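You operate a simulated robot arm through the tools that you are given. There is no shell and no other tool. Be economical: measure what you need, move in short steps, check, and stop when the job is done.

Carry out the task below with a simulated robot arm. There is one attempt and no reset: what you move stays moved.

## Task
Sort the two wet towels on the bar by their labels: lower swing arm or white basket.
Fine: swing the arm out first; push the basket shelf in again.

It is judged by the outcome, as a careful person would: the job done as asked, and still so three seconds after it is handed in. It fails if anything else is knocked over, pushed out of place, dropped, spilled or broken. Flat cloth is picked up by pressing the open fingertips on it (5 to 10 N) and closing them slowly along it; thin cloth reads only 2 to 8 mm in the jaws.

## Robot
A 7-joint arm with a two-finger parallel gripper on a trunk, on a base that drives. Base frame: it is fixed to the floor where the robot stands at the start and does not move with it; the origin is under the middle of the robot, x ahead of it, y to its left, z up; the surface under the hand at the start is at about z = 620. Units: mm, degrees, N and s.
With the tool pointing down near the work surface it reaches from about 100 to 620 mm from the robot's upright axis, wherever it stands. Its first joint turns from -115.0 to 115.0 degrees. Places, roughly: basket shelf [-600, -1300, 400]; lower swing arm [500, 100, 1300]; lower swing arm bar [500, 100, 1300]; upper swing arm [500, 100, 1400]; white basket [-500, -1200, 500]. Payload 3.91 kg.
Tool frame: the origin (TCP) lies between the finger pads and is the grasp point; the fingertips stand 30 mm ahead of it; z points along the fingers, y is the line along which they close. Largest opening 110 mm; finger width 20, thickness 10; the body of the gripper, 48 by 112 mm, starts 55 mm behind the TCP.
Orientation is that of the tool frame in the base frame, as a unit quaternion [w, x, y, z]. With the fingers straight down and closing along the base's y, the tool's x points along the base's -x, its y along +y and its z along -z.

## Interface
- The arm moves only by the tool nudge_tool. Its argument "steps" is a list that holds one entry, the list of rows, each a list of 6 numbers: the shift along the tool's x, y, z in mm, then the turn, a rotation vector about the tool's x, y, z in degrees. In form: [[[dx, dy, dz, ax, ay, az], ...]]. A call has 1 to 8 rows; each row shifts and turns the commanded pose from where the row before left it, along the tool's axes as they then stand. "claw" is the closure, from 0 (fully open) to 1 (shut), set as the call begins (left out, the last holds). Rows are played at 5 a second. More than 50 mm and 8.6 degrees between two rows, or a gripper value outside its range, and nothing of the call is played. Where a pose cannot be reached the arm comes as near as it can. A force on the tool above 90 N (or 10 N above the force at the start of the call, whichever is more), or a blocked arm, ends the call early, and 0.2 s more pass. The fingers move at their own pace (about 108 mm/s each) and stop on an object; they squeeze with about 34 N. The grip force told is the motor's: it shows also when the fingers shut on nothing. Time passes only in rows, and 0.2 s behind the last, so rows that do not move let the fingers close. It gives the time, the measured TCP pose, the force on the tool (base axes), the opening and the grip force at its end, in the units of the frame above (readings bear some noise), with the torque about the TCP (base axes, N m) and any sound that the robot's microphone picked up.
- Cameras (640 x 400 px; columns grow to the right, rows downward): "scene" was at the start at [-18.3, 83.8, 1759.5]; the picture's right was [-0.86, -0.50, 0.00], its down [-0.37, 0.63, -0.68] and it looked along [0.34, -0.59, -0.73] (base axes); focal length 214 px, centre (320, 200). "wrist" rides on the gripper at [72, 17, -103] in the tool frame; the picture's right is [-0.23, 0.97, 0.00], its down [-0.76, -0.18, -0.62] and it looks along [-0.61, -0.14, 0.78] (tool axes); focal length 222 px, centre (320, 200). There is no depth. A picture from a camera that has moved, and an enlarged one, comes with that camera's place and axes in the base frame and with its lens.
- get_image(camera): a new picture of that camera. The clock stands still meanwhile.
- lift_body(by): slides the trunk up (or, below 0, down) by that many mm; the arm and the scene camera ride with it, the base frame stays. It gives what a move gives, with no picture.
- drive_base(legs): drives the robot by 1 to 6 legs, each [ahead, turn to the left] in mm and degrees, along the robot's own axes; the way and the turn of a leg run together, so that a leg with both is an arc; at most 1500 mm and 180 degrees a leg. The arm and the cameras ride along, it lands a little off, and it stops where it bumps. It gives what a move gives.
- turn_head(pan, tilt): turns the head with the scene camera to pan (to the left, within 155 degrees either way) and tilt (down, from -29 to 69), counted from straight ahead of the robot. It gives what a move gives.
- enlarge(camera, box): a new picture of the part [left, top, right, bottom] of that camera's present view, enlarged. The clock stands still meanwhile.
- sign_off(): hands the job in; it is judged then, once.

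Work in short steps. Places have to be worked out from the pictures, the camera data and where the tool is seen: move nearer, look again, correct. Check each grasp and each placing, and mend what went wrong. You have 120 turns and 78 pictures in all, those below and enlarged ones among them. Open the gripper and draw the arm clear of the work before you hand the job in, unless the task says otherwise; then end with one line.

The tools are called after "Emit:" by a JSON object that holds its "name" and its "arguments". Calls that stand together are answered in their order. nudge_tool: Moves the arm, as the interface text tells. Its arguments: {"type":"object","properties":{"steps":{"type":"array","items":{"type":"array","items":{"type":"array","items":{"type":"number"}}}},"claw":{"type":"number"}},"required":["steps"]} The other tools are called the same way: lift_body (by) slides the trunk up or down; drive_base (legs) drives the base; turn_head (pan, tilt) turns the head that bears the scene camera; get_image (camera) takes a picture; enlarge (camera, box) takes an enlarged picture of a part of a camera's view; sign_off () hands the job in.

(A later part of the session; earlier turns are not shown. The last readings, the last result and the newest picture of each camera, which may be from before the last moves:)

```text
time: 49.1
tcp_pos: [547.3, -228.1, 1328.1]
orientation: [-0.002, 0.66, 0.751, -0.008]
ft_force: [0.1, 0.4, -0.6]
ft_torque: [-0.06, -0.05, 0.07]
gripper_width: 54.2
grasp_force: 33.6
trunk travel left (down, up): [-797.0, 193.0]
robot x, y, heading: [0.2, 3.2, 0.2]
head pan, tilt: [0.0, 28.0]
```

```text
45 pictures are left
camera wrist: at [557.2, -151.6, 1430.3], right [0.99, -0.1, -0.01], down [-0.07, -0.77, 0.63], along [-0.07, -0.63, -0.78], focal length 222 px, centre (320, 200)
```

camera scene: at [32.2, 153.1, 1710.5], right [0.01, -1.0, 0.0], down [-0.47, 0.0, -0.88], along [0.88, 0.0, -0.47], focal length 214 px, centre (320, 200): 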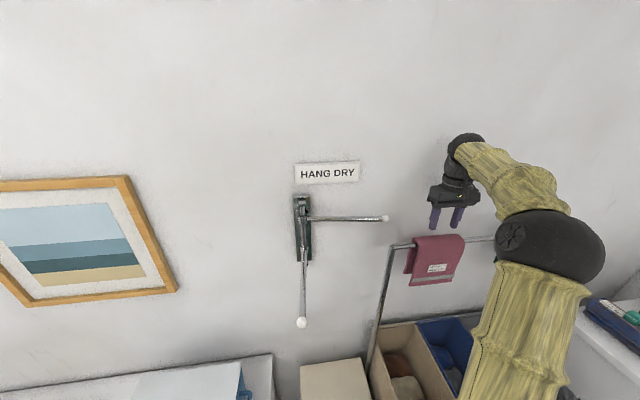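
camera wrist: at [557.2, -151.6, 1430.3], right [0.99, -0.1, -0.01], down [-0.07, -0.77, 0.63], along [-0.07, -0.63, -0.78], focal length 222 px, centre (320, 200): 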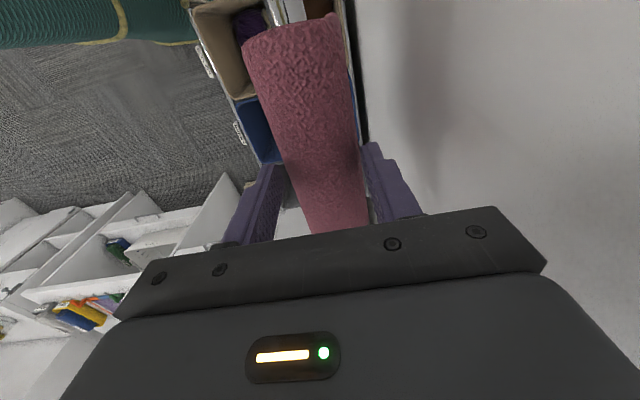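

The fingers hold at 54 mm with 34 N, so the towel keeps its saddle shape. I lift gently and watch.

Emit:
{"name": "nudge_tool", "arguments": {"steps": [[[0, 0, -5, 0, 0, 0], [0, 0, -5, 0, 0, 0], [0, 0, -10, 0, 0, 0], [0, 0, 0, 0, 0, 0]]]}}

Emit:
{"name": "get_image", "arguments": {"camera": "wrist"}}

Emit:
{"name": "enlarge", "arguments": {"camera": "scene", "box": [370, 195, 530, 295]}}

```text
time: 50.1
tcp_pos: [548.8, -228.5, 1347.9]
orientation: [-0.002, 0.66, 0.751, -0.008]
ft_force: [0.3, 0.3, -2.8]
ft_torque: [0.0, 0.01, 0.0]
gripper_width: 54.1
grasp_force: 34.0
trunk travel left (down, up): [-797.0, 193.0]
robot x, y, heading: [-0.6, 0.7, 0.5]
head pan, tilt: [0.0, 28.0]
```

```text
44 pictures are left
camera wrist: at [557.4, -152.7, 1450.0], right [0.99, -0.1, -0.01], down [-0.07, -0.77, 0.63], along [-0.07, -0.63, -0.78], focal length 222 px, centre (320, 200)
```

wrist: 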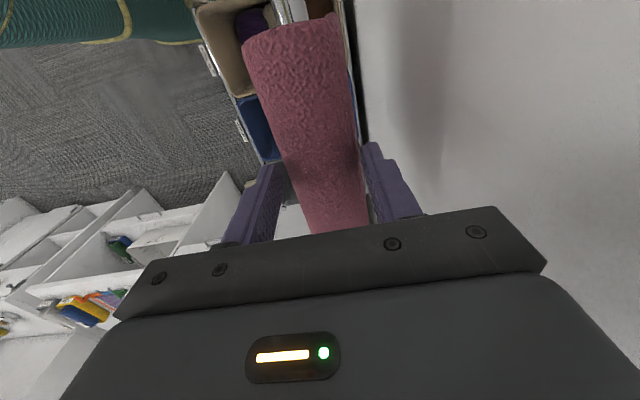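

```text
4.00 times, centred on (450, 245) of scene
camera zoom: at [32.7, 152.9, 1710.5], right [0.01, -1.0, 0.0], down [-0.47, 0.0, -0.88], along [0.88, 0.0, -0.47], focal length 858 px, centre (-200, 20)
```

zoom: 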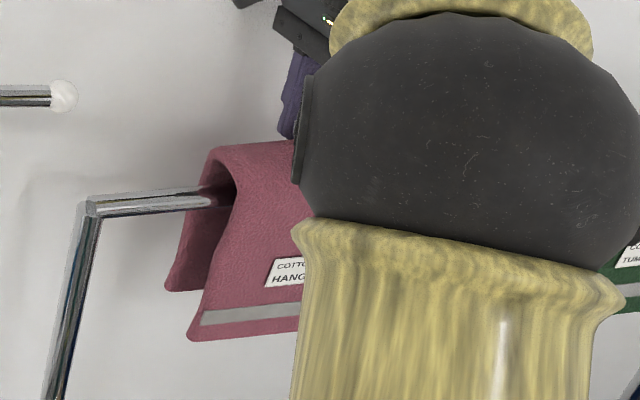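

It's lifted cleanly off the bar (2.8 N). I raise the trunk to bring the hems above the bar, then retract toward the robot.

Emit:
{"name": "lift_body", "arguments": {"by": 175}}

Emit:
{"name": "nudge_tool", "arguments": {"steps": [[[0, -30, 0, 0, 0, 0], [0, -40, 0, 0, 0, 0], [0, -40, 0, 0, 0, 0], [0, -40, 0, 0, 0, 0], [0, 0, 0, 0, 0, 0]]]}}

Emit:
{"name": "get_image", "arguments": {"camera": "scene"}}

```text
time: 52.1
tcp_pos: [547.3, -228.7, 1521.8]
orientation: [-0.002, 0.66, 0.751, -0.007]
ft_force: [0.5, -0.2, -2.1]
ft_torque: [0.01, 0.01, 0.02]
gripper_width: 54.1
grasp_force: 33.9
trunk travel left (down, up): [-972.0, 18.0]
robot x, y, heading: [-0.4, 1.1, 0.5]
head pan, tilt: [0.0, 28.0]
```

```text
time: 53.3
tcp_pos: [399.1, -249.4, 1523.9]
orientation: [-0.004, 0.66, 0.751, -0.007]
ft_force: [0.0, 0.5, -2.5]
ft_torque: [0.0, -0.02, 0.02]
gripper_width: 53.9
grasp_force: 34.5
trunk travel left (down, up): [-972.0, 18.0]
robot x, y, heading: [0.8, 6.0, 0.4]
head pan, tilt: [0.0, 28.0]
```

```text
42 pictures are left
camera scene: at [34.8, 152.8, 1885.4], right [0.01, -1.0, 0.0], down [-0.47, 0.0, -0.88], along [0.88, 0.0, -0.47], focal length 214 px, centre (320, 200)
```

scene: 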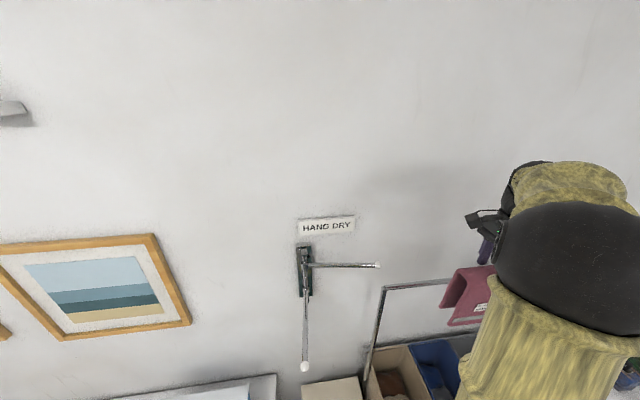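

Pink is clear. The lower arm runs from (515,199) to (308,190). I rotate the hand ~86° so the fold lines up with it.

Emit:
{"name": "nudge_tool", "arguments": {"steps": [[[0, 0, 0, 0, 0, -8.5], [0, 0, 0, 0, 0, -8.5], [0, 0, 0, 0, 0, -8.5], [0, 0, 0, 0, 0, -8.5], [0, 0, 0, 0, 0, -8.5], [0, 0, 0, 0, 0, -8.5], [0, 0, 0, 0, 0, -8.5], [0, 0, 0, 0, 0, -8.5]]]}}

Emit:
{"name": "nudge_tool", "arguments": {"steps": [[[0, 0, 0, 0, 0, -8.5], [0, 0, 0, 0, 0, -8.5], [0, 0, 0, 0, 0, -1.4], [0, 40, 0, 0, 0, 0], [0, 40, 0, 0, 0, 0], [0, 40, 0, 0, 0, 0], [0, 40, 0, 0, 0, 0], [0, 0, 0, 0, 0, 0]]]}}

Emit:
{"name": "get_image", "arguments": {"camera": "wrist"}}

```text
time: 55.1
tcp_pos: [397.6, -247.6, 1525.3]
orientation: [-0.006, 0.126, 0.992, -0.005]
ft_force: [-0.5, 0.3, -2.1]
ft_torque: [-0.02, -0.01, 0.0]
gripper_width: 54.0
grasp_force: 34.1
trunk travel left (down, up): [-972.0, 18.0]
robot x, y, heading: [2.1, 2.9, 0.4]
head pan, tilt: [0.0, 28.0]
```

```text
time: 56.9
tcp_pos: [390.5, -88.1, 1521.8]
orientation: [-0.006, -0.033, 0.999, -0.004]
ft_force: [0.1, 0.0, -1.5]
ft_torque: [0.03, 0.03, 0.01]
gripper_width: 53.8
grasp_force: 34.7
trunk travel left (down, up): [-972.0, 18.0]
robot x, y, heading: [-1.8, 0.8, 0.4]
head pan, tilt: [0.0, 28.0]
```

```text
41 pictures are left
camera wrist: at [318.6, -74.7, 1626.1], right [0.16, 0.99, -0.01], down [0.78, -0.12, 0.61], along [0.6, -0.11, -0.79], focal length 222 px, centre (320, 200)
```

wrist: 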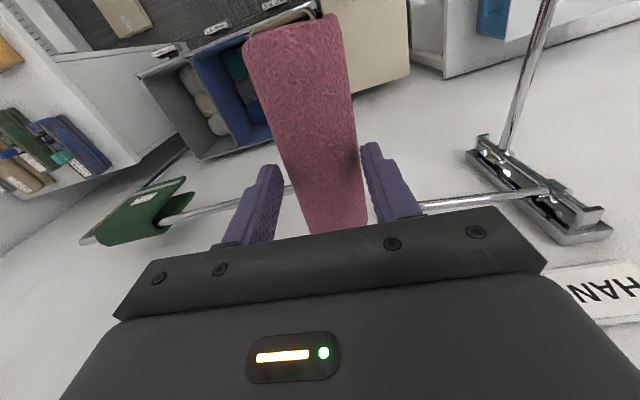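

Still held. I move over the lower arm, to about (395,195).

Emit:
{"name": "nudge_tool", "arguments": {"steps": [[[-3, 40, 0, 0, 0, 0], [-3, 40, 0, 0, 0, 0], [-4, 40, 0, 0, 0, 0], [-4, 40, 0, 0, 0, 0], [-4, 40, 0, 0, 0, 0], [-4, 40, 0, 0, 0, 0], [-2, 42, 0, 0, 0, 0], [0, 0, 0, 0, 0, 0]]]}}

Emit:
{"name": "get_image", "arguments": {"camera": "wrist"}}

Emit:
{"name": "get_image", "arguments": {"camera": "scene"}}

```text
time: 58.7
tcp_pos: [395.3, 194.7, 1520.0]
orientation: [-0.007, -0.033, 0.999, -0.004]
ft_force: [-0.4, -0.6, -1.6]
ft_torque: [0.02, -0.01, 0.0]
gripper_width: 53.6
grasp_force: 33.6
trunk travel left (down, up): [-972.0, 18.0]
robot x, y, heading: [-1.9, -1.1, 0.4]
head pan, tilt: [0.0, 28.0]
```

```text
40 pictures are left
camera wrist: at [322.9, 208.5, 1625.0], right [0.16, 0.99, -0.01], down [0.78, -0.12, 0.61], along [0.6, -0.11, -0.79], focal length 222 px, centre (320, 200)
```

wrist: 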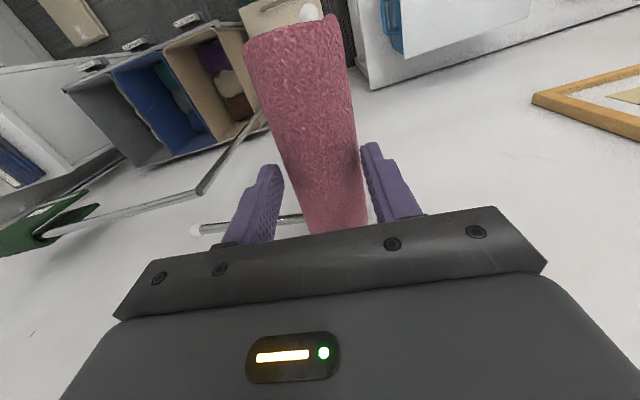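

```text
39 pictures are left
camera scene: at [32.1, 151.9, 1885.6], right [0.01, -1.0, 0.0], down [-0.47, 0.0, -0.88], along [0.88, 0.01, -0.47], focal length 214 px, centre (320, 200)
```

scene: 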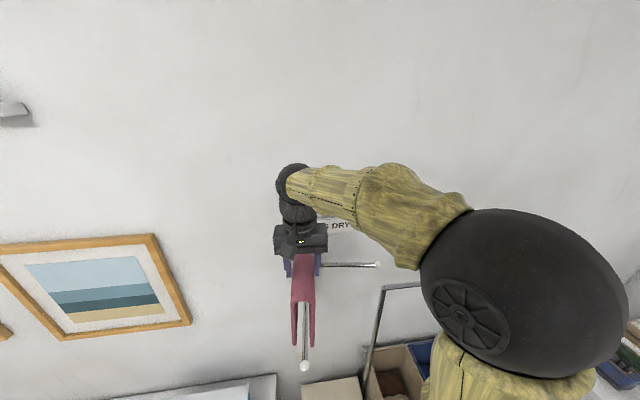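

Emit:
{"name": "enlarge", "arguments": {"camera": "scene", "box": [264, 230, 360, 380]}}

```text
2.67 times, centred on (312, 305) of scene
camera zoom: at [32.1, 151.9, 1885.6], right [0.01, -1.0, 0.0], down [-0.47, 0.0, -0.88], along [0.88, 0.01, -0.47], focal length 572 px, centre (341, -80)
```

zoom: 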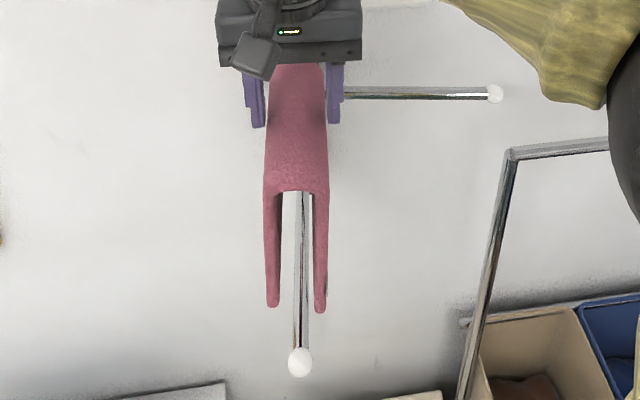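

Alignment looks right (bar centred between the flaps). I lower the trunk 75 mm, so the hems just straddle the bar, and check.

Emit:
{"name": "lift_body", "arguments": {"by": -75}}

Emit:
{"name": "enlarge", "arguments": {"camera": "scene", "box": [264, 180, 360, 330]}}

```text
time: 59.8
tcp_pos: [395.0, 194.9, 1445.9]
orientation: [-0.007, -0.034, 0.999, -0.004]
ft_force: [0.6, -0.4, -2.2]
ft_torque: [-0.01, 0.03, 0.0]
gripper_width: 53.7
grasp_force: 33.3
trunk travel left (down, up): [-897.0, 93.0]
robot x, y, heading: [0.2, 0.0, 0.2]
head pan, tilt: [0.0, 28.0]
```

```text
2.67 times, centred on (312, 255) of scene
camera zoom: at [32.4, 153.4, 1810.4], right [0.01, -1.0, 0.0], down [-0.47, 0.0, -0.88], along [0.88, 0.0, -0.47], focal length 572 px, centre (341, 53)
```

zoom: 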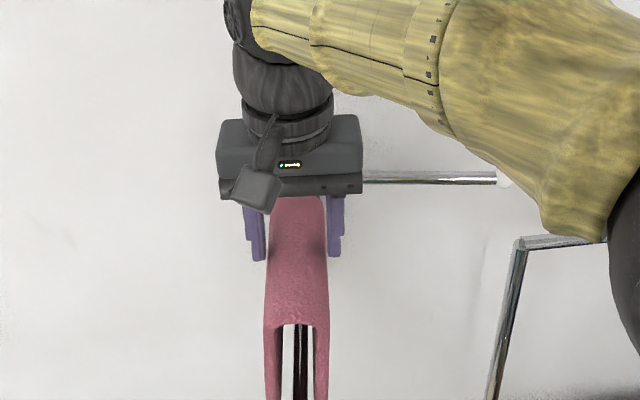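

The bar is centred between the flaps with no contact. I lower further, then finish in small steps.

Emit:
{"name": "lift_body", "arguments": {"by": -115}}

Emit:
{"name": "nudge_tool", "arguments": {"steps": [[[0, 0, 8, 0, 0, 0], [0, 0, 6, 0, 0, 0], [0, 0, 4, 0, 0, 0], [0, 0, 0, 0, 0, 0]]]}}

Emit:
{"name": "get_image", "arguments": {"camera": "scene"}}

```text
time: 61.3
tcp_pos: [394.9, 194.9, 1331.5]
orientation: [-0.007, -0.033, 0.999, -0.004]
ft_force: [0.4, -0.9, -2.1]
ft_torque: [-0.01, -0.02, 0.0]
gripper_width: 53.7
grasp_force: 33.6
trunk travel left (down, up): [-782.0, 208.0]
robot x, y, heading: [3.6, -1.9, 0.3]
head pan, tilt: [0.0, 28.0]
```

```text
time: 62.3
tcp_pos: [394.3, 195.3, 1313.4]
orientation: [-0.007, -0.033, 0.999, -0.004]
ft_force: [0.4, 0.5, -2.1]
ft_torque: [-0.01, -0.01, -0.02]
gripper_width: 53.5
grasp_force: 34.3
trunk travel left (down, up): [-782.0, 208.0]
robot x, y, heading: [4.0, 3.2, 0.3]
head pan, tilt: [0.0, 28.0]
```

```text
36 pictures are left
camera scene: at [32.4, 153.3, 1695.4], right [0.01, -1.0, 0.0], down [-0.47, 0.0, -0.88], along [0.88, 0.0, -0.47], focal length 214 px, centre (320, 200)
```

scene: 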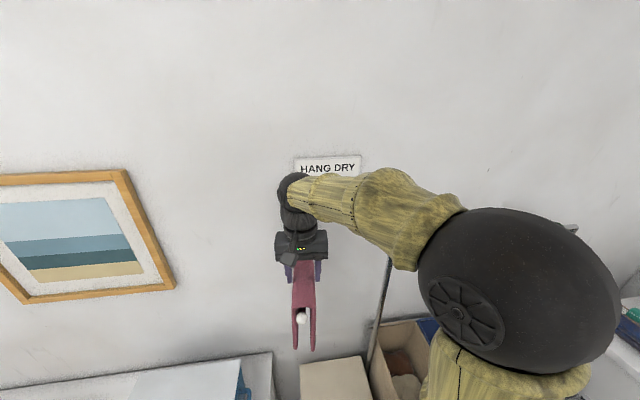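

Still hanging from the hand (2 N). I go down in 3 mm steps until the bar takes the weight.

Emit:
{"name": "nudge_tool", "arguments": {"steps": [[[0, 0, 3, 0, 0, 0], [0, 0, 3, 0, 0, 0], [0, 0, 0, 0, 0, 0]]]}}

Emit:
{"name": "nudge_tool", "arguments": {"steps": [[[0, 0, 3, 0, 0, 0], [0, 0, 0, 0, 0, 0]]]}}

Emit:
{"name": "enlarge", "arguments": {"camera": "scene", "box": [264, 225, 360, 375]}}

```text
time: 63.1
tcp_pos: [395.1, 195.2, 1307.2]
orientation: [-0.006, -0.033, 0.999, -0.003]
ft_force: [0.5, 0.0, 2.5]
ft_torque: [0.05, -0.35, 0.01]
gripper_width: 53.9
grasp_force: 34.4
trunk travel left (down, up): [-782.0, 208.0]
robot x, y, heading: [-4.1, 4.0, 0.3]
head pan, tilt: [0.0, 28.0]
```

```text
time: 63.7
tcp_pos: [394.4, 196.5, 1304.2]
orientation: [-0.005, -0.033, 0.999, -0.003]
ft_force: [4.2, 0.5, 22.2]
ft_torque: [0.08, -0.41, 0.0]
gripper_width: 53.6
grasp_force: 34.1
trunk travel left (down, up): [-782.0, 208.0]
robot x, y, heading: [3.8, 2.7, 0.1]
head pan, tilt: [0.0, 28.0]
```

```text
2.67 times, centred on (312, 300) of scene
camera zoom: at [31.6, 152.5, 1695.9], right [0.01, -1.0, 0.0], down [-0.47, 0.0, -0.88], along [0.88, 0.01, -0.47], focal length 572 px, centre (341, -67)
```

zoom: 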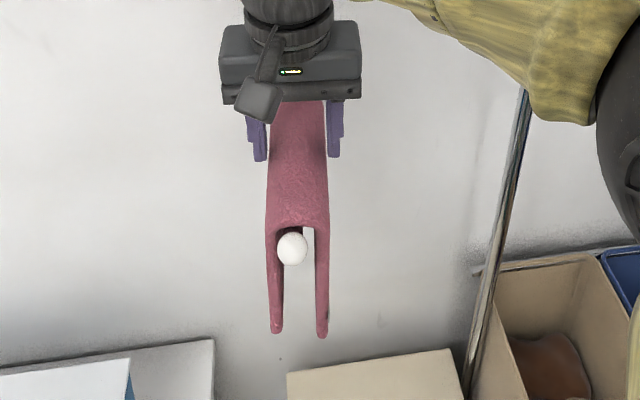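

Seated on the bar. I ease up 2 mm, open, and rise.

Emit:
{"name": "nudge_tool", "arguments": {"steps": [[[0, 0, -2, 0, 0, 0], [0, 0, 0, 0, 0, 0]]]}}

Emit:
{"name": "nudge_tool", "arguments": {"steps": [[[0, 0, 0, 0, 0, 0], [0, 0, 0, 0, 0, 0], [0, 0, -20, 0, 0, 0], [0, 0, -40, 0, 0, 0], [0, 0, -40, 0, 0, 0], [0, 0, -40, 0, 0, 0], [0, 0, 0, 0, 0, 0]]], "claw": 0.2}}

Emit:
{"name": "enlarge", "arguments": {"camera": "scene", "box": [230, 200, 430, 350]}}

Emit:
{"name": "get_image", "arguments": {"camera": "wrist"}}

```text
time: 64.3
tcp_pos: [394.3, 194.7, 1305.9]
orientation: [-0.007, -0.033, 0.999, -0.003]
ft_force: [3.4, -1.7, 8.2]
ft_torque: [-0.01, -0.76, -0.09]
gripper_width: 53.5
grasp_force: 34.2
trunk travel left (down, up): [-782.0, 208.0]
robot x, y, heading: [2.9, -0.3, 0.2]
head pan, tilt: [0.0, 28.0]
```

```text
time: 65.9
tcp_pos: [395.2, 197.6, 1445.6]
orientation: [-0.006, -0.034, 0.999, -0.004]
ft_force: [0.3, 0.5, -0.2]
ft_torque: [-0.01, 0.0, 0.03]
gripper_width: 87.8
grasp_force: 0.0
trunk travel left (down, up): [-782.0, 208.0]
robot x, y, heading: [0.2, 0.9, 0.2]
head pan, tilt: [0.0, 28.0]
```

```text
2.67 times, centred on (330, 275) of scene
camera zoom: at [32.3, 153.2, 1695.4], right [0.01, -1.0, 0.0], down [-0.47, 0.0, -0.88], along [0.88, 0.0, -0.47], focal length 572 px, centre (293, 0)
```

zoom: 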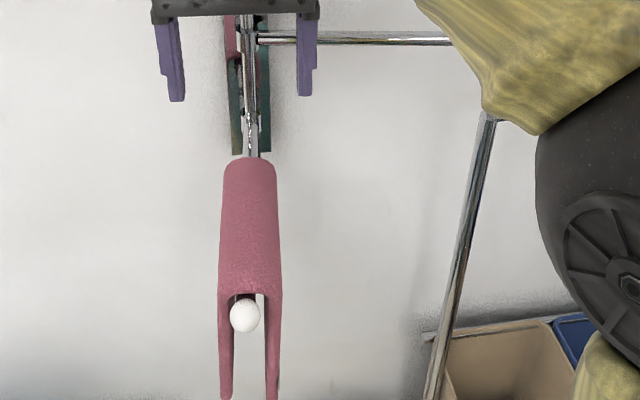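

```text
33 pictures are left
camera wrist: at [324.5, 211.1, 1549.8], right [0.16, 0.99, -0.01], down [0.78, -0.12, 0.61], along [0.6, -0.11, -0.79], focal length 222 px, centre (320, 200)
```

wrist: 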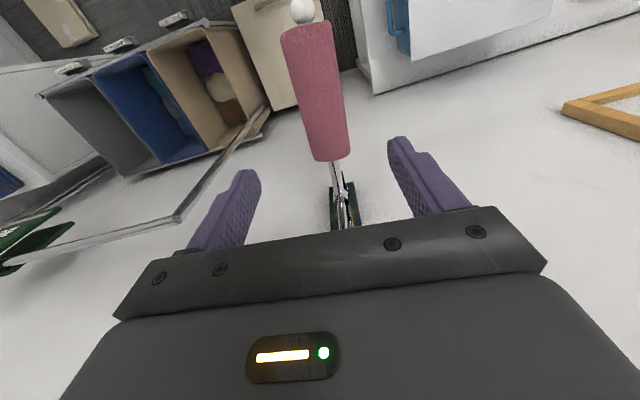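

Pink hangs steadily on the swung-out lower arm. Next I prepare the basket shelf: I back away, turn toward the bench and look at the handle (estimated near (-650,-1047,~370)).

Emit:
{"name": "drive_base", "arguments": {"legs": [[-770, 0], [0, -83.5]]}}

Emit:
{"name": "turn_head", "arguments": {"pan": 0, "tilt": 50}}

Emit:
{"name": "get_image", "arguments": {"camera": "scene"}}

```text
time: 75.8
tcp_pos: [-512.4, -372.9, 1445.8]
orientation: [-0.007, 0.642, 0.767, 0.001]
ft_force: [-0.4, 0.0, -0.2]
ft_torque: [-0.04, 0.03, 0.01]
gripper_width: 88.2
grasp_force: 0.1
trunk travel left (down, up): [-782.0, 208.0]
robot x, y, heading: [-752.0, 2.0, -83.4]
head pan, tilt: [0.0, 28.0]
```

```text
time: 76.6
tcp_pos: [-511.7, -374.0, 1444.4]
orientation: [-0.008, 0.642, 0.767, 0.002]
ft_force: [0.0, 0.3, 0.3]
ft_torque: [0.0, 0.01, -0.01]
gripper_width: 88.1
grasp_force: 0.1
trunk travel left (down, up): [-782.0, 208.0]
robot x, y, heading: [-748.8, -0.7, -83.7]
head pan, tilt: [0.0, 50.0]
```

```text
32 pictures are left
camera scene: at [-595.2, -2.2, 1662.8], right [-0.99, -0.11, 0.0], down [-0.09, 0.76, -0.64], along [0.07, -0.64, -0.77], focal length 214 px, centre (320, 200)
```

scene: 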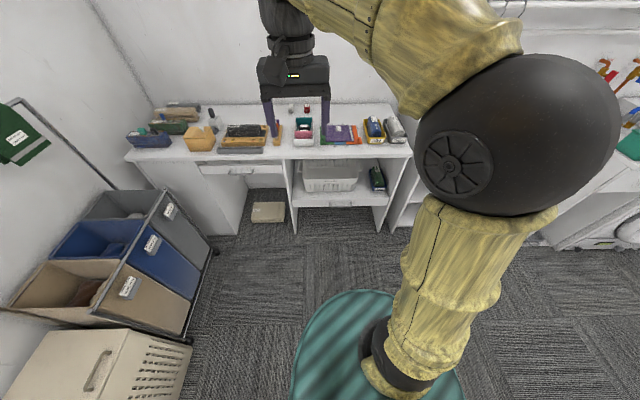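

Emit:
{"name": "enlarge", "arguments": {"camera": "scene", "box": [280, 145, 420, 235]}}

```text
4.44 times, centred on (350, 190) of scene
camera zoom: at [-595.2, -2.2, 1662.8], right [-0.99, -0.11, 0.0], down [-0.09, 0.76, -0.64], along [0.07, -0.64, -0.77], focal length 953 px, centre (187, 244)
```

zoom: 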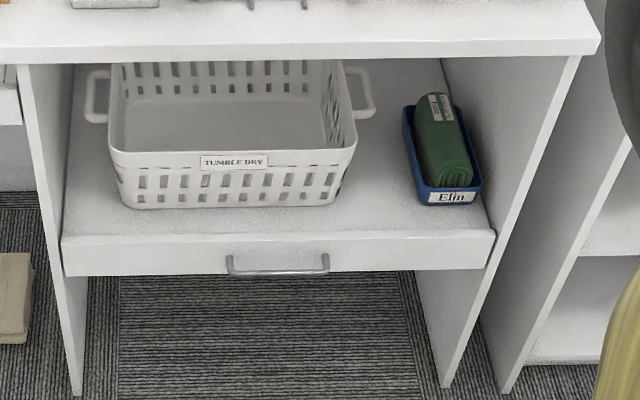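

The basket is labelled TUMBLE DRY. The handle triangulates to (-639,-1025,388), straight ahead of the robot. I centre the hand and turn it to point forward.

Emit:
{"name": "nudge_tool", "arguments": {"steps": [[[0, -30, 0, 0, 0, 3.8], [0, -45, 0, 0, 0, 0], [0, -45, 0, 0, 0, 0], [0, -45, 0, 0, 0, 0], [0, -30, 0, 0, 0, 0], [0, 0, 0, 4.95, -4.95, -4.95], [0, 0, 0, 4.95, -4.95, -4.95], [0, 0, 0, 4.95, -4.95, -4.95]]], "claw": 0.2}}

Emit:
{"name": "nudge_tool", "arguments": {"steps": [[[0, 0, 0, 4.95, -4.95, -4.95], [0, 0, 0, 4.95, -4.95, -4.95], [0, 0, 0, 4.95, -4.95, -4.95], [0, 0, 0, 4.95, -4.95, -4.95], [0, 0, 0, 4.95, -4.95, -4.95], [0, 0, 0, 4.95, -4.95, -4.95], [0, 0, 0, 4.95, -4.95, -4.95], [0, 0, 0, 4.95, -4.95, -4.95]]]}}

Emit:
{"name": "nudge_tool", "arguments": {"steps": [[[0, 0, 0, 4.95, -4.95, -4.95], [0, 0, 0, 4.95, -4.95, -4.95], [0, 0, 0, 4.95, -4.95, -4.95], [0, 0, 0, 0, 0, 0]]]}}

Emit:
{"name": "lift_body", "arguments": {"by": -770}}

```text
time: 78.4
tcp_pos: [-707.0, -395.2, 1447.5]
orientation: [0.003, 0.554, 0.813, -0.18]
ft_force: [-0.5, 0.3, 0.7]
ft_torque: [-0.02, -0.03, -0.02]
gripper_width: 88.0
grasp_force: 0.1
trunk travel left (down, up): [-782.0, 208.0]
robot x, y, heading: [-750.0, -2.1, -83.4]
head pan, tilt: [0.0, 50.0]
```

```text
time: 80.2
tcp_pos: [-690.1, -450.2, 1401.4]
orientation: [0.029, 0.136, 0.793, -0.593]
ft_force: [0.5, 0.0, -1.0]
ft_torque: [0.02, -0.02, -0.05]
gripper_width: 88.1
grasp_force: 0.0
out of reach, approached as far as the arm can: row 4, 5, 8
trunk travel left (down, up): [-782.0, 208.0]
robot x, y, heading: [-750.3, -1.9, -83.3]
head pan, tilt: [0.0, 50.0]
```

```text
time: 81.2
tcp_pos: [-688.7, -452.1, 1403.7]
orientation: [0.035, -0.042, 0.71, -0.702]
ft_force: [1.3, 0.8, 0.6]
ft_torque: [-0.03, -0.03, -0.01]
gripper_width: 87.7
grasp_force: 0.1
trunk travel left (down, up): [-782.0, 208.0]
robot x, y, heading: [-751.9, -4.5, -83.3]
head pan, tilt: [0.0, 50.0]
```

```text
refused: -770 is not a number from -400 to 400
```

The tool now points straight at the bench. I lower the trunk in two moves, then bring the arm down further.

Emit:
{"name": "lift_body", "arguments": {"by": -400}}

Emit:
{"name": "lift_body", "arguments": {"by": -380}}

Emit:
{"name": "nudge_tool", "arguments": {"steps": [[[0, 30, 15, 0, 0, 0], [0, 30, 15, 0, 0, 0], [0, 40, 15, 0, 0, 0], [0, 40, 15, 0, 0, 0], [0, 40, 15, 0, 0, 0], [0, 40, 15, 0, 0, 0], [0, 15, 0, 0, 0, 0], [0, 0, 0, 0, 0, 0]]]}}

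Emit:
{"name": "get_image", "arguments": {"camera": "scene"}}

```text
time: 85.0
tcp_pos: [-689.1, -452.6, 1003.8]
orientation: [0.036, -0.041, 0.71, -0.702]
ft_force: [0.6, 0.4, 0.1]
ft_torque: [-0.03, -0.04, -0.02]
gripper_width: 87.8
grasp_force: 0.0
trunk travel left (down, up): [-382.0, 608.0]
robot x, y, heading: [-747.6, -2.7, -83.5]
head pan, tilt: [0.0, 50.0]
```

```text
time: 88.7
tcp_pos: [-686.4, -463.0, 605.4]
orientation: [0.025, -0.049, 0.725, -0.686]
ft_force: [-0.4, 0.3, 0.1]
ft_torque: [-0.04, -0.02, -0.03]
gripper_width: 88.0
grasp_force: 0.0
trunk travel left (down, up): [-2.0, 988.0]
robot x, y, heading: [-751.7, 2.6, -83.2]
head pan, tilt: [0.0, 50.0]
```

```text
time: 90.5
tcp_pos: [-673.0, -509.9, 545.5]
orientation: [0.035, -0.041, 0.711, -0.701]
ft_force: [0.2, 0.0, 0.1]
ft_torque: [-0.01, 0.01, -0.04]
gripper_width: 88.2
grasp_force: 0.1
out of reach, approached as far as the arm can: row 1, 2, 3, 4, 5, 6, 7
trunk travel left (down, up): [-2.0, 988.0]
robot x, y, heading: [-751.8, 0.9, -83.3]
head pan, tilt: [0.0, 50.0]
```

```text
30 pictures are left
camera scene: at [-595.3, -2.1, 882.8], right [-0.99, -0.11, 0.0], down [-0.09, 0.76, -0.64], along [0.07, -0.64, -0.77], focal length 214 px, centre (320, 200)
```

scene: 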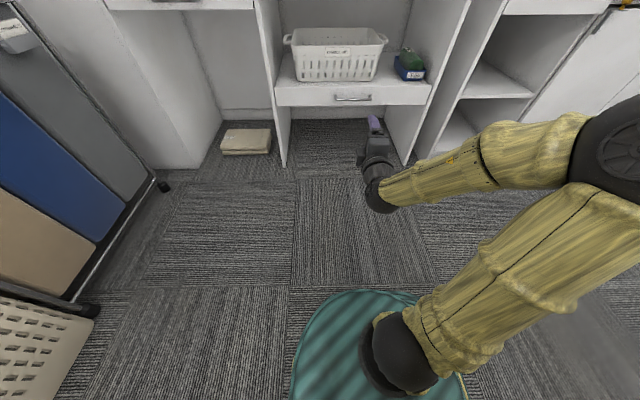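

At this extension the arm bottoms out at z=545. I try lower while further extended, before resorting to pitching the tool.

Emit:
{"name": "nudge_tool", "arguments": {"steps": [[[0, 0, 45, 0, 0, 0], [0, 0, 45, 0, 0, 0], [0, 0, 45, 0, 0, 0], [0, 0, 30, 0, 0, 0], [0, 40, 0, 0, 0, 0], [0, 40, 0, 0, 0, 0], [0, 40, 0, 0, 0, 0], [0, 37, 0, 0, 0, 0]]]}}

```text
time: 92.3
tcp_pos: [-674.6, -522.9, 554.3]
orientation: [0.033, -0.04, 0.712, -0.7]
ft_force: [0.5, 0.1, -0.6]
ft_torque: [0.03, 0.02, 0.03]
gripper_width: 88.1
grasp_force: 0.1
out of reach, approached as far as the arm can: row 1, 2, 3, 4, 5, 6, 7, 8
trunk travel left (down, up): [-2.0, 988.0]
robot x, y, heading: [-749.0, 1.2, -83.3]
head pan, tilt: [0.0, 50.0]
```

The arm is at a joint limit in this posture. I pitch the tool 45° downward to free it and then continue down.

Emit:
{"name": "nudge_tool", "arguments": {"steps": [[[0, 0, 0, -7.5, 0, 0], [0, 0, 0, -7.5, 0, 0], [0, 0, 0, -7.5, 0, 0], [0, 0, 0, -7.5, 0, 0], [0, 0, 0, -7.5, 0, 0], [0, 0, 0, -7.5, 0, 0], [0, 0, 0, 0, 0, 0]]]}}

Emit:
{"name": "nudge_tool", "arguments": {"steps": [[[0, 0, 40, 0, 0, 0], [0, 0, 40, 0, 0, 0], [0, 0, 40, 0, 0, 0], [0, 0, 40, 0, 0, 0], [0, 0, 40, 0, 0, 0], [0, 0, 0, 0, 0, 0]]]}}

```text
time: 93.9
tcp_pos: [-683.6, -524.8, 555.3]
orientation: [0.002, -0.04, 0.896, -0.442]
ft_force: [0.8, -0.6, 0.0]
ft_torque: [0.01, -0.03, 0.03]
gripper_width: 88.1
grasp_force: 0.2
out of reach, approached as far as the arm can: row 5, 6
trunk travel left (down, up): [-2.0, 988.0]
robot x, y, heading: [-751.7, -2.8, -83.6]
head pan, tilt: [0.0, 50.0]
```

```text
time: 95.3
tcp_pos: [-675.0, -680.1, 433.4]
orientation: [0.002, -0.04, 0.896, -0.442]
ft_force: [0.1, 0.2, 0.1]
ft_torque: [0.01, 0.02, -0.01]
gripper_width: 87.9
grasp_force: 0.0
trunk travel left (down, up): [-2.0, 988.0]
robot x, y, heading: [-750.1, -2.8, -83.4]
head pan, tilt: [0.0, 50.0]
```

Now z=433 with the tool pitched ~38° down. A wrist and scene look at the handle.

Emit:
{"name": "get_image", "arguments": {"camera": "wrist"}}

Emit:
{"name": "enlarge", "arguments": {"camera": "scene", "box": [260, 10, 460, 210]}}

```text
29 pictures are left
camera wrist: at [-751.3, -592.6, 485.5], right [0.16, 0.61, -0.78], down [0.75, 0.44, 0.5], along [0.65, -0.66, -0.38], focal length 222 px, centre (320, 200)
```

wrist: 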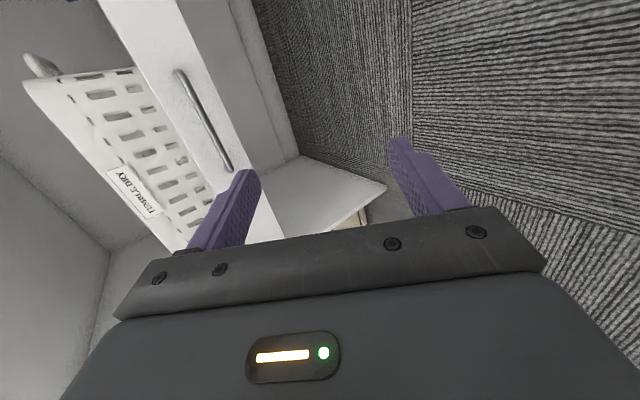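

```text
2.00 times, centred on (360, 110) of scene
camera zoom: at [-595.3, -2.1, 882.8], right [-0.99, -0.11, 0.0], down [-0.09, 0.76, -0.64], along [0.07, -0.64, -0.77], focal length 429 px, centre (240, 380)
```

zoom: 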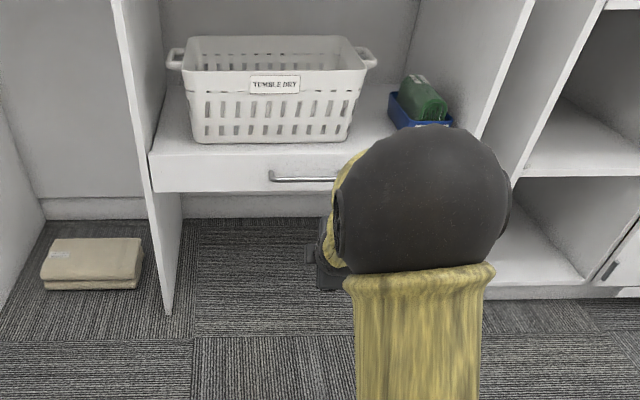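

Handle spans x≈-545…-712 with z≈400–425. I drive ahead 260 mm and measure again.

Emit:
{"name": "drive_base", "arguments": {"legs": [[260, 0]]}}

Emit:
{"name": "get_image", "arguments": {"camera": "wrist"}}

```text
time: 97.4
tcp_pos: [-650.2, -941.6, 433.7]
orientation: [-0.001, -0.037, 0.896, -0.442]
ft_force: [0.0, 0.3, -0.2]
ft_torque: [0.03, -0.01, -0.04]
gripper_width: 88.0
grasp_force: 0.1
trunk travel left (down, up): [-2.0, 988.0]
robot x, y, heading: [-720.3, -265.7, -83.9]
head pan, tilt: [0.0, 50.0]
```

```text
27 pictures are left
camera wrist: at [-726.9, -852.4, 485.7], right [0.16, 0.61, -0.78], down [0.75, 0.44, 0.5], along [0.64, -0.67, -0.38], focal length 222 px, centre (320, 200)
```

wrist: 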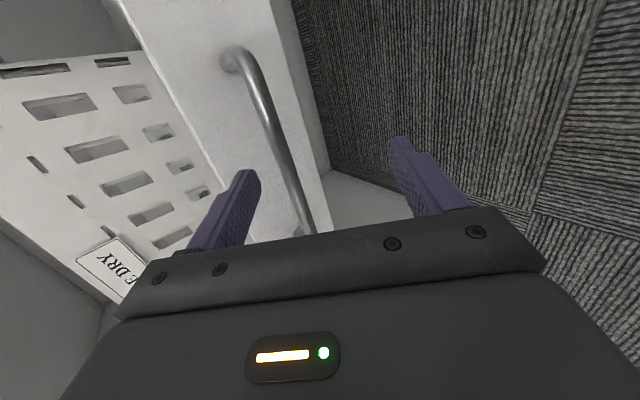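

Combining views, the handle bar passes near (-650,-1000,424). I half-close the fingers and bring the handle between the tips.

Emit:
{"name": "nudge_tool", "arguments": {"steps": [[[0, -14, 0, 0, 0, 0], [0, -13, 0, 0, 0, 0], [0, 0, 15, 0, 0, 0], [0, 0, 10, 0, 0, 0], [0, 0, 0, 0, 0, 0]]], "claw": 0.55}}

Emit:
{"name": "get_image", "arguments": {"camera": "wrist"}}

```text
time: 98.6
tcp_pos: [-649.2, -978.1, 439.5]
orientation: [-0.001, -0.038, 0.897, -0.441]
ft_force: [0.1, -0.8, 0.2]
ft_torque: [0.0, 0.0, -0.02]
gripper_width: 49.4
grasp_force: 0.0
trunk travel left (down, up): [-2.0, 988.0]
robot x, y, heading: [-718.6, -258.9, -83.8]
head pan, tilt: [0.0, 50.0]
```

```text
26 pictures are left
camera wrist: at [-724.6, -888.9, 491.4], right [0.16, 0.61, -0.78], down [0.75, 0.44, 0.5], along [0.64, -0.67, -0.38], focal length 222 px, centre (320, 200)
```

wrist: 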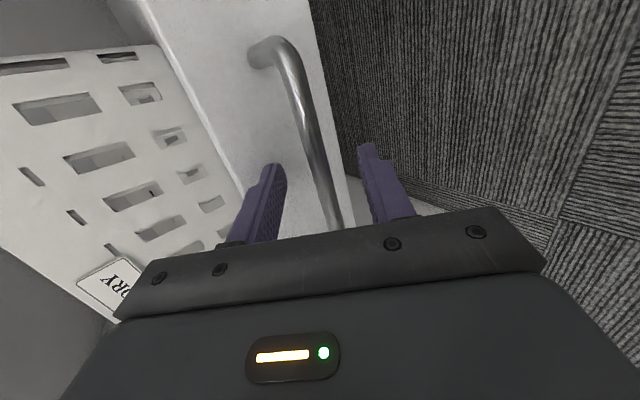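

The bar is centred, ~25 mm ahead of the TCP. I advance 15 mm and close.

Emit:
{"name": "nudge_tool", "arguments": {"steps": [[[0, 1.5, 8, 0, 0, 0], [0, 0, 7, 0, 0, 0], [0, 0, 0, 0, 0, 0]]]}}

Emit:
{"name": "nudge_tool", "arguments": {"steps": [[[0, 0, 0, 0, 0, 0], [0, 0, 0, 0, 0, 0], [0, 0, 0, 0, 0, 0]]], "claw": 1}}

```text
time: 99.2
tcp_pos: [-647.7, -981.1, 441.4]
orientation: [0.0, -0.036, 0.894, -0.447]
ft_force: [-5.0, 55.6, 23.3]
ft_torque: [-1.38, -0.29, 0.45]
gripper_width: 42.6
grasp_force: 0.1
trunk travel left (down, up): [-2.0, 988.0]
robot x, y, heading: [-721.1, -261.2, -83.9]
head pan, tilt: [0.0, 50.0]
stopped in row 2: the force on the tool passed its limit at 100 N (the readings are from after the stop); the commanded pose is now the measured one
```

```text
time: 100.0
tcp_pos: [-648.2, -984.1, 431.7]
orientation: [0.0, -0.037, 0.896, -0.442]
ft_force: [-1.7, -1.6, -7.1]
ft_torque: [-0.04, 0.39, 1.23]
gripper_width: 12.2
grasp_force: 45.2
trunk travel left (down, up): [-2.0, 988.0]
robot x, y, heading: [-723.1, -258.1, -83.9]
head pan, tilt: [0.0, 50.0]
```

Upper tip touched the panel, but the handle is gripped (12 mm). I drive back 130 mm and check.

Emit:
{"name": "drive_base", "arguments": {"legs": [[-130, 0]]}}

Emit:
{"name": "get_image", "arguments": {"camera": "scene"}}

```text
time: 101.4
tcp_pos: [-664.9, -857.0, 432.7]
orientation: [-0.001, -0.034, 0.896, -0.442]
ft_force: [-28.0, -5.3, -16.9]
ft_torque: [-0.07, 0.85, 0.23]
gripper_width: 12.3
grasp_force: 45.3
trunk travel left (down, up): [-2.0, 988.0]
robot x, y, heading: [-734.6, -132.8, -83.8]
head pan, tilt: [0.0, 50.0]
```

```text
25 pictures are left
camera scene: at [-581.0, -135.8, 882.8], right [-0.99, -0.11, 0.0], down [-0.08, 0.76, -0.64], along [0.07, -0.64, -0.77], focal length 214 px, centre (320, 200)
```

scene: 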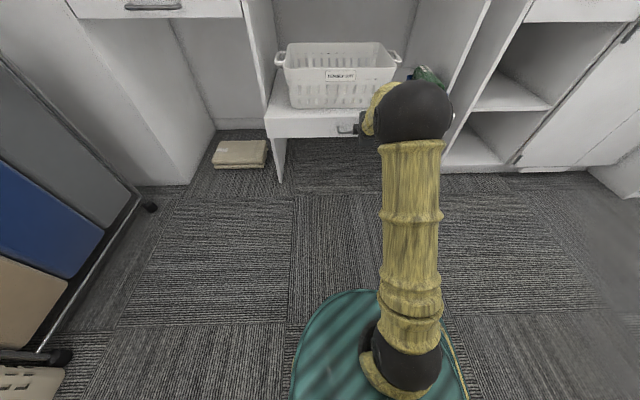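

The shelf has come out ~127 mm. I relieve the sideways load by 2 mm and pull a further 120 mm.

Emit:
{"name": "nudge_tool", "arguments": {"steps": [[[2.5, 0, 0, 0, 0, 0], [0, 0, 0, 0, 0, 0]]]}}

Emit:
{"name": "drive_base", "arguments": {"legs": [[-120, 0]]}}

Emit:
{"name": "get_image", "arguments": {"camera": "scene"}}

```text
time: 102.0
tcp_pos: [-665.6, -857.1, 433.4]
orientation: [-0.001, -0.036, 0.897, -0.441]
ft_force: [11.7, 4.0, -8.8]
ft_torque: [-0.05, 1.01, 0.15]
gripper_width: 12.1
grasp_force: 45.0
trunk travel left (down, up): [-2.0, 988.0]
robot x, y, heading: [-738.7, -135.6, -83.6]
head pan, tilt: [0.0, 50.0]
```

```text
time: 103.3
tcp_pos: [-682.8, -740.1, 432.5]
orientation: [-0.003, -0.035, 0.897, -0.441]
ft_force: [3.7, -0.7, -15.2]
ft_torque: [-0.14, 0.97, 0.19]
gripper_width: 12.2
grasp_force: 45.0
trunk travel left (down, up): [-2.0, 988.0]
robot x, y, heading: [-748.2, -15.0, -83.4]
head pan, tilt: [0.0, 50.0]
```

```text
24 pictures are left
camera scene: at [-592.8, -17.4, 882.6], right [-0.99, -0.11, 0.0], down [-0.08, 0.76, -0.64], along [0.07, -0.64, -0.77], focal length 214 px, centre (320, 200)
```

scene: 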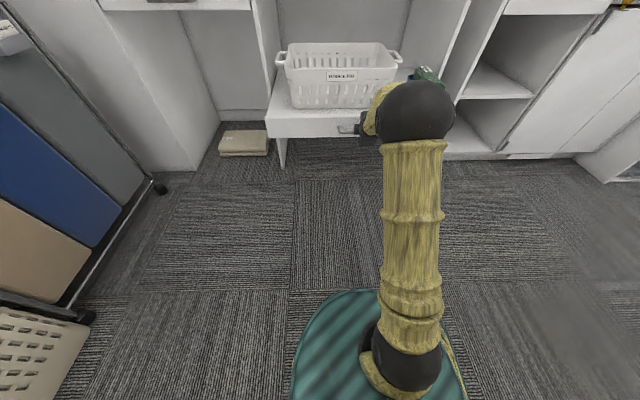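

Shelf is out ~243 mm; the basket opening in front of the counter is centred near (-574,-915), rim z≈600. I release the handle and back the hand away along the tool axis.

Emit:
{"name": "nudge_tool", "arguments": {"steps": [[[0, 0, 0, 0, 0, 0], [0, 0, 0, 0, 0, 0], [0, 0, -10, 0, 0, 0], [0, 0, -30, 0, 0, 0], [0, 0, -40, 0, 0, 0], [0, 0, -40, 0, 0, 0]]], "claw": 0.6}}

Emit:
{"name": "lift_body", "arguments": {"by": 400}}

Emit:
{"name": "lift_body", "arguments": {"by": 400}}

Emit:
{"name": "get_image", "arguments": {"camera": "scene"}}

```text
time: 104.7
tcp_pos: [-684.7, -642.7, 507.4]
orientation: [-0.004, -0.033, 0.897, -0.442]
ft_force: [-0.7, 0.1, -0.5]
ft_torque: [-0.03, -0.01, -0.01]
gripper_width: 44.1
grasp_force: 0.1
trunk travel left (down, up): [-2.0, 988.0]
robot x, y, heading: [-751.2, -16.1, -83.7]
head pan, tilt: [0.0, 50.0]
```

```text
time: 108.5
tcp_pos: [-684.0, -644.1, 906.4]
orientation: [-0.003, -0.034, 0.896, -0.443]
ft_force: [0.5, 0.2, -0.7]
ft_torque: [0.0, 0.02, -0.02]
gripper_width: 43.9
grasp_force: 0.1
trunk travel left (down, up): [-402.0, 588.0]
robot x, y, heading: [-746.2, -14.8, -83.6]
head pan, tilt: [0.0, 50.0]
```

```text
time: 112.4
tcp_pos: [-683.1, -644.2, 1307.4]
orientation: [-0.003, -0.034, 0.896, -0.442]
ft_force: [0.1, -0.3, 0.8]
ft_torque: [-0.05, 0.0, -0.01]
gripper_width: 43.9
grasp_force: 0.0
trunk travel left (down, up): [-802.0, 188.0]
robot x, y, heading: [-746.6, -11.0, -84.0]
head pan, tilt: [0.0, 50.0]
```

```text
23 pictures are left
camera scene: at [-593.0, -16.5, 1682.7], right [-0.99, -0.11, 0.0], down [-0.08, 0.76, -0.64], along [0.07, -0.64, -0.77], focal length 214 px, centre (320, 200)
```

scene: 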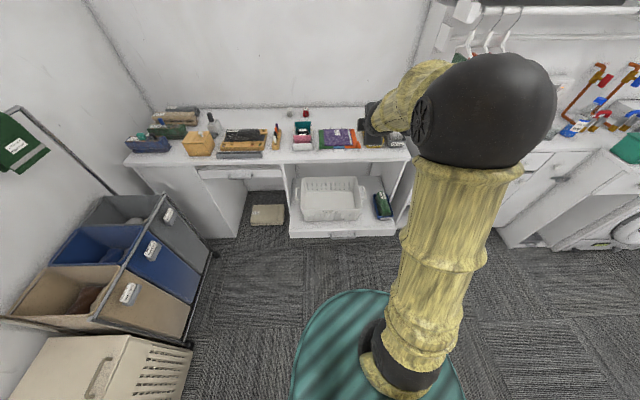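

Now I pitch the tool to straight down (closing line then fore-aft) and draw the hand in before driving.

Emit:
{"name": "nudge_tool", "arguments": {"steps": [[[0, 0, -40, -7.5, 0, 0], [0, 0, -40, -7.5, 0, 0], [0, 20, -20, -7.5, 0, 0], [0, 20, 0, -7.5, 0, 0], [0, 30, 0, -7.5, 0, 0], [0, 30, 0, -7.5, 0, 0], [0, 20, 0, -7.5, 0, 0], [0, 0, 0, 0, 0, 0]]]}}

Emit:
{"name": "drive_base", "arguments": {"legs": [[0, 48.8], [915, 0], [0, 27.8]]}}

Emit:
{"name": "turn_head", "arguments": {"pan": 0, "tilt": 35}}

Emit:
{"name": "get_image", "arguments": {"camera": "scene"}}

Emit:
{"name": "get_image", "arguments": {"camera": "wrist"}}

```text
time: 114.2
tcp_pos: [-693.8, -460.9, 1333.3]
orientation: [-0.017, -0.03, 0.999, 0.001]
ft_force: [-0.5, 0.6, -0.1]
ft_torque: [0.0, 0.0, -0.02]
gripper_width: 43.8
grasp_force: 0.1
trunk travel left (down, up): [-802.0, 188.0]
robot x, y, heading: [-748.8, -10.4, -83.9]
head pan, tilt: [0.0, 50.0]
```

```text
time: 124.9
tcp_pos: [456.5, -602.6, 1331.2]
orientation: [-0.013, -0.64, 0.768, -0.012]
ft_force: [0.5, -0.1, 0.0]
ft_torque: [-0.02, 0.01, -0.01]
gripper_width: 44.0
grasp_force: 0.1
trunk travel left (down, up): [-802.0, 188.0]
robot x, y, heading: [4.4, -551.5, -7.5]
head pan, tilt: [0.0, 50.0]
```

```text
time: 125.6
tcp_pos: [456.6, -604.2, 1332.6]
orientation: [-0.014, -0.641, 0.768, -0.011]
ft_force: [0.0, -0.8, -0.5]
ft_torque: [0.0, 0.03, -0.06]
gripper_width: 43.9
grasp_force: 0.1
trunk travel left (down, up): [-802.0, 188.0]
robot x, y, heading: [10.0, -554.2, -7.6]
head pan, tilt: [0.0, 35.0]
```

```text
22 pictures are left
camera scene: at [58.4, -403.2, 1704.4], right [-0.13, -0.99, 0.0], down [-0.57, 0.08, -0.82], along [0.81, -0.11, -0.57], focal length 214 px, centre (320, 200)
```

scene: 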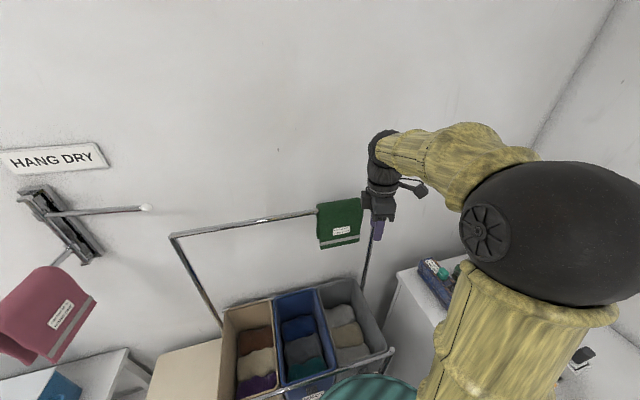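

```text
21 pictures are left
camera wrist: at [426.9, -666.9, 1438.4], right [-0.92, 0.4, -0.01], down [0.32, 0.74, 0.6], along [0.24, 0.54, -0.8], focal length 222 px, centre (320, 200)
```

wrist: 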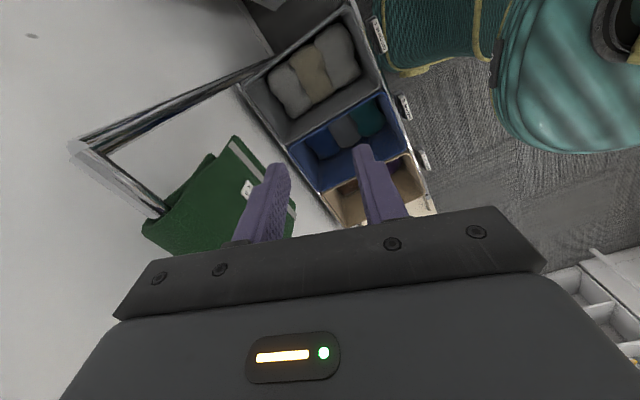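

At the green towel: its crest centre is about (591,-541). I raise the trunk, align the yaw to the bar, open to 66 mm and move above it.

Emit:
{"name": "lift_body", "arguments": {"by": 90}}

Emit:
{"name": "nudge_tool", "arguments": {"steps": [[[0, 0, 0, 0, 0, -8.5], [0, 0, 0, 0, 0, -8.5], [-15, -35, 0, 0, 0, 0], [-15, -35, 0, 0, 0, 0], [-15, -35, 0, 0, 0, 0], [0, -36, 0, 0, 0, 0], [0, 0, 0, 0, 0, 0]]], "claw": 0.4}}

Emit:
{"name": "get_image", "arguments": {"camera": "wrist"}}

```text
time: 126.9
tcp_pos: [456.0, -602.6, 1421.6]
orientation: [-0.013, -0.64, 0.768, -0.011]
ft_force: [0.3, 0.4, 0.0]
ft_torque: [-0.01, 0.03, 0.0]
gripper_width: 44.1
grasp_force: 0.1
trunk travel left (down, up): [-892.0, 98.0]
robot x, y, heading: [6.6, -550.3, -7.6]
head pan, tilt: [0.0, 35.0]
```

```text
time: 128.5
tcp_pos: [589.2, -542.0, 1419.8]
orientation: [0.015, 0.747, -0.665, 0.01]
ft_force: [-0.3, 0.2, 0.4]
ft_torque: [-0.01, -0.02, -0.02]
gripper_width: 65.9
grasp_force: 0.1
trunk travel left (down, up): [-892.0, 98.0]
robot x, y, heading: [9.2, -553.0, -7.5]
head pan, tilt: [0.0, 35.0]
```

```text
20 pictures are left
camera wrist: at [583.0, -611.4, 1525.6], right [-0.99, 0.11, 0.0], down [0.09, 0.8, 0.59], along [0.07, 0.59, -0.8], focal length 222 px, centre (320, 200)
```

wrist: 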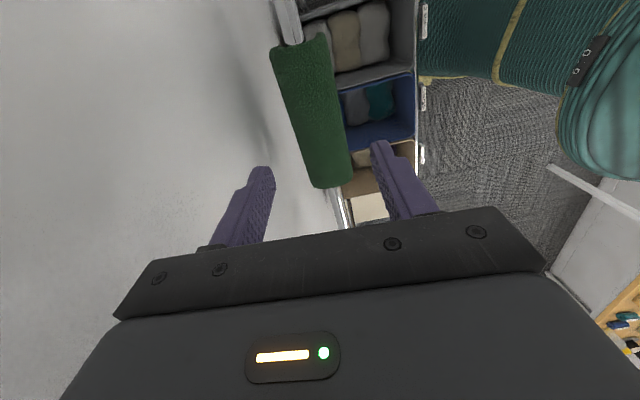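

Centred at (592,-539). I descend to z≈1328 and close across the crest.

Emit:
{"name": "nudge_tool", "arguments": {"steps": [[[0, -2, 25, 0, 0, 0], [0, 0, 25, 0, 0, 0], [0, 0, 25, 0, 0, 0], [0, 0, 17, 0, 0, 0], [0, 0, 0, 0, 0, 0]]]}}

Emit:
{"name": "nudge_tool", "arguments": {"steps": [[[0, 0, 0, 0, 0, 0], [0, 0, 0, 0, 0, 0]]], "claw": 0.75}}

Emit:
{"name": "nudge_tool", "arguments": {"steps": [[[0, 0, -5, 0, 0, 0], [0, 0, -5, 0, 0, 0], [0, 0, -10, 0, 0, 0], [0, 0, 0, 0, 0, 0]]]}}

Emit:
{"name": "enlarge", "arguments": {"camera": "scene", "box": [260, 120, 440, 280]}}

```text
time: 129.7
tcp_pos: [591.1, -543.7, 1326.6]
orientation: [0.015, 0.746, -0.665, 0.01]
ft_force: [-0.3, 0.5, 0.0]
ft_torque: [0.01, -0.02, -0.03]
gripper_width: 65.9
grasp_force: 0.1
trunk travel left (down, up): [-892.0, 98.0]
robot x, y, heading: [8.1, -550.1, -7.4]
head pan, tilt: [0.0, 35.0]
```

```text
time: 130.3
tcp_pos: [592.9, -545.9, 1326.5]
orientation: [0.015, 0.746, -0.666, 0.009]
ft_force: [0.6, -0.7, 0.6]
ft_torque: [-0.04, 0.0, 0.03]
gripper_width: 53.8
grasp_force: 33.8
trunk travel left (down, up): [-892.0, 98.0]
robot x, y, heading: [11.8, -549.6, -7.4]
head pan, tilt: [0.0, 35.0]
```

```text
time: 131.3
tcp_pos: [591.5, -545.3, 1346.7]
orientation: [0.015, 0.746, -0.666, 0.008]
ft_force: [-0.3, -0.2, -2.2]
ft_torque: [0.01, 0.03, 0.05]
gripper_width: 53.8
grasp_force: 33.1
trunk travel left (down, up): [-892.0, 98.0]
robot x, y, heading: [5.1, -552.0, -7.7]
head pan, tilt: [0.0, 35.0]
```

```text
2.50 times, centred on (350, 200) of scene
camera zoom: at [59.0, -403.3, 1794.5], right [-0.13, -0.99, 0.0], down [-0.57, 0.08, -0.82], along [0.81, -0.11, -0.57], focal length 536 px, centre (245, 200)
```

zoom: 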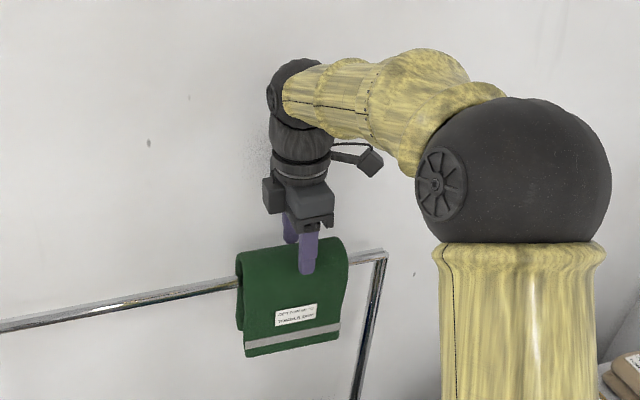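

Green is lifted too. I raise it fully clear of the bar, then draw it back toward the robot.

Emit:
{"name": "lift_body", "arguments": {"by": 97}}

Emit:
{"name": "nudge_tool", "arguments": {"steps": [[[0, 0, -40, 0, 0, 0], [0, 0, -35, 0, 0, 0], [0, 0, 0, 0, 0, 0]]]}}

Emit:
{"name": "nudge_tool", "arguments": {"steps": [[[0, 40, 0, 0, 0, 0], [0, 40, 0, 0, 0, 0], [0, 40, 0, 0, 0, 0], [0, 40, 0, 0, 0, 0], [0, 20, 0, 0, 0, 0], [0, 0, 0, 0, 0, 0]]]}}

Emit:
{"name": "get_image", "arguments": {"camera": "scene"}}

```text
time: 132.6
tcp_pos: [591.5, -544.8, 1445.1]
orientation: [0.015, 0.746, -0.666, 0.008]
ft_force: [-0.1, 0.2, -1.9]
ft_torque: [-0.01, 0.04, -0.03]
gripper_width: 53.8
grasp_force: 34.3
trunk travel left (down, up): [-989.0, 1.0]
robot x, y, heading: [10.1, -552.0, -7.4]
head pan, tilt: [0.0, 35.0]
```

```text
time: 133.4
tcp_pos: [592.5, -543.8, 1517.4]
orientation: [0.016, 0.747, -0.665, 0.009]
ft_force: [0.2, 0.2, -2.7]
ft_torque: [-0.04, -0.04, 0.02]
gripper_width: 53.6
grasp_force: 33.5
trunk travel left (down, up): [-989.0, 1.0]
robot x, y, heading: [9.1, -551.5, -7.5]
head pan, tilt: [0.0, 35.0]
```

```text
time: 134.8
tcp_pos: [413.4, -564.1, 1519.5]
orientation: [0.015, 0.746, -0.665, 0.008]
ft_force: [-0.2, 0.0, -2.0]
ft_torque: [-0.02, 0.02, -0.02]
gripper_width: 53.5
grasp_force: 34.3
trunk travel left (down, up): [-989.0, 1.0]
robot x, y, heading: [7.0, -548.9, -7.5]
head pan, tilt: [0.0, 35.0]
```

```text
18 pictures are left
camera scene: at [58.9, -403.4, 1891.5], right [-0.13, -0.99, 0.0], down [-0.57, 0.08, -0.82], along [0.81, -0.11, -0.57], focal length 214 px, centre (320, 200)
```

scene: 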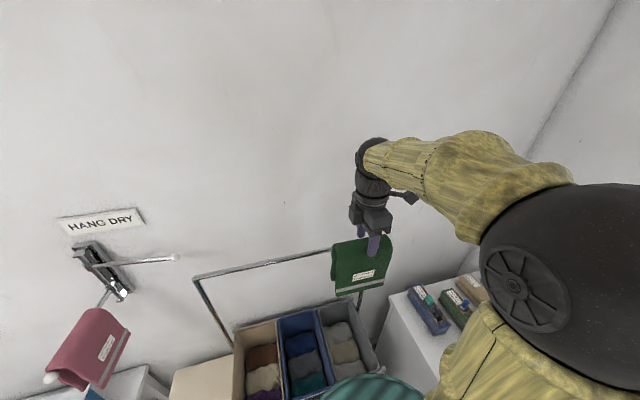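

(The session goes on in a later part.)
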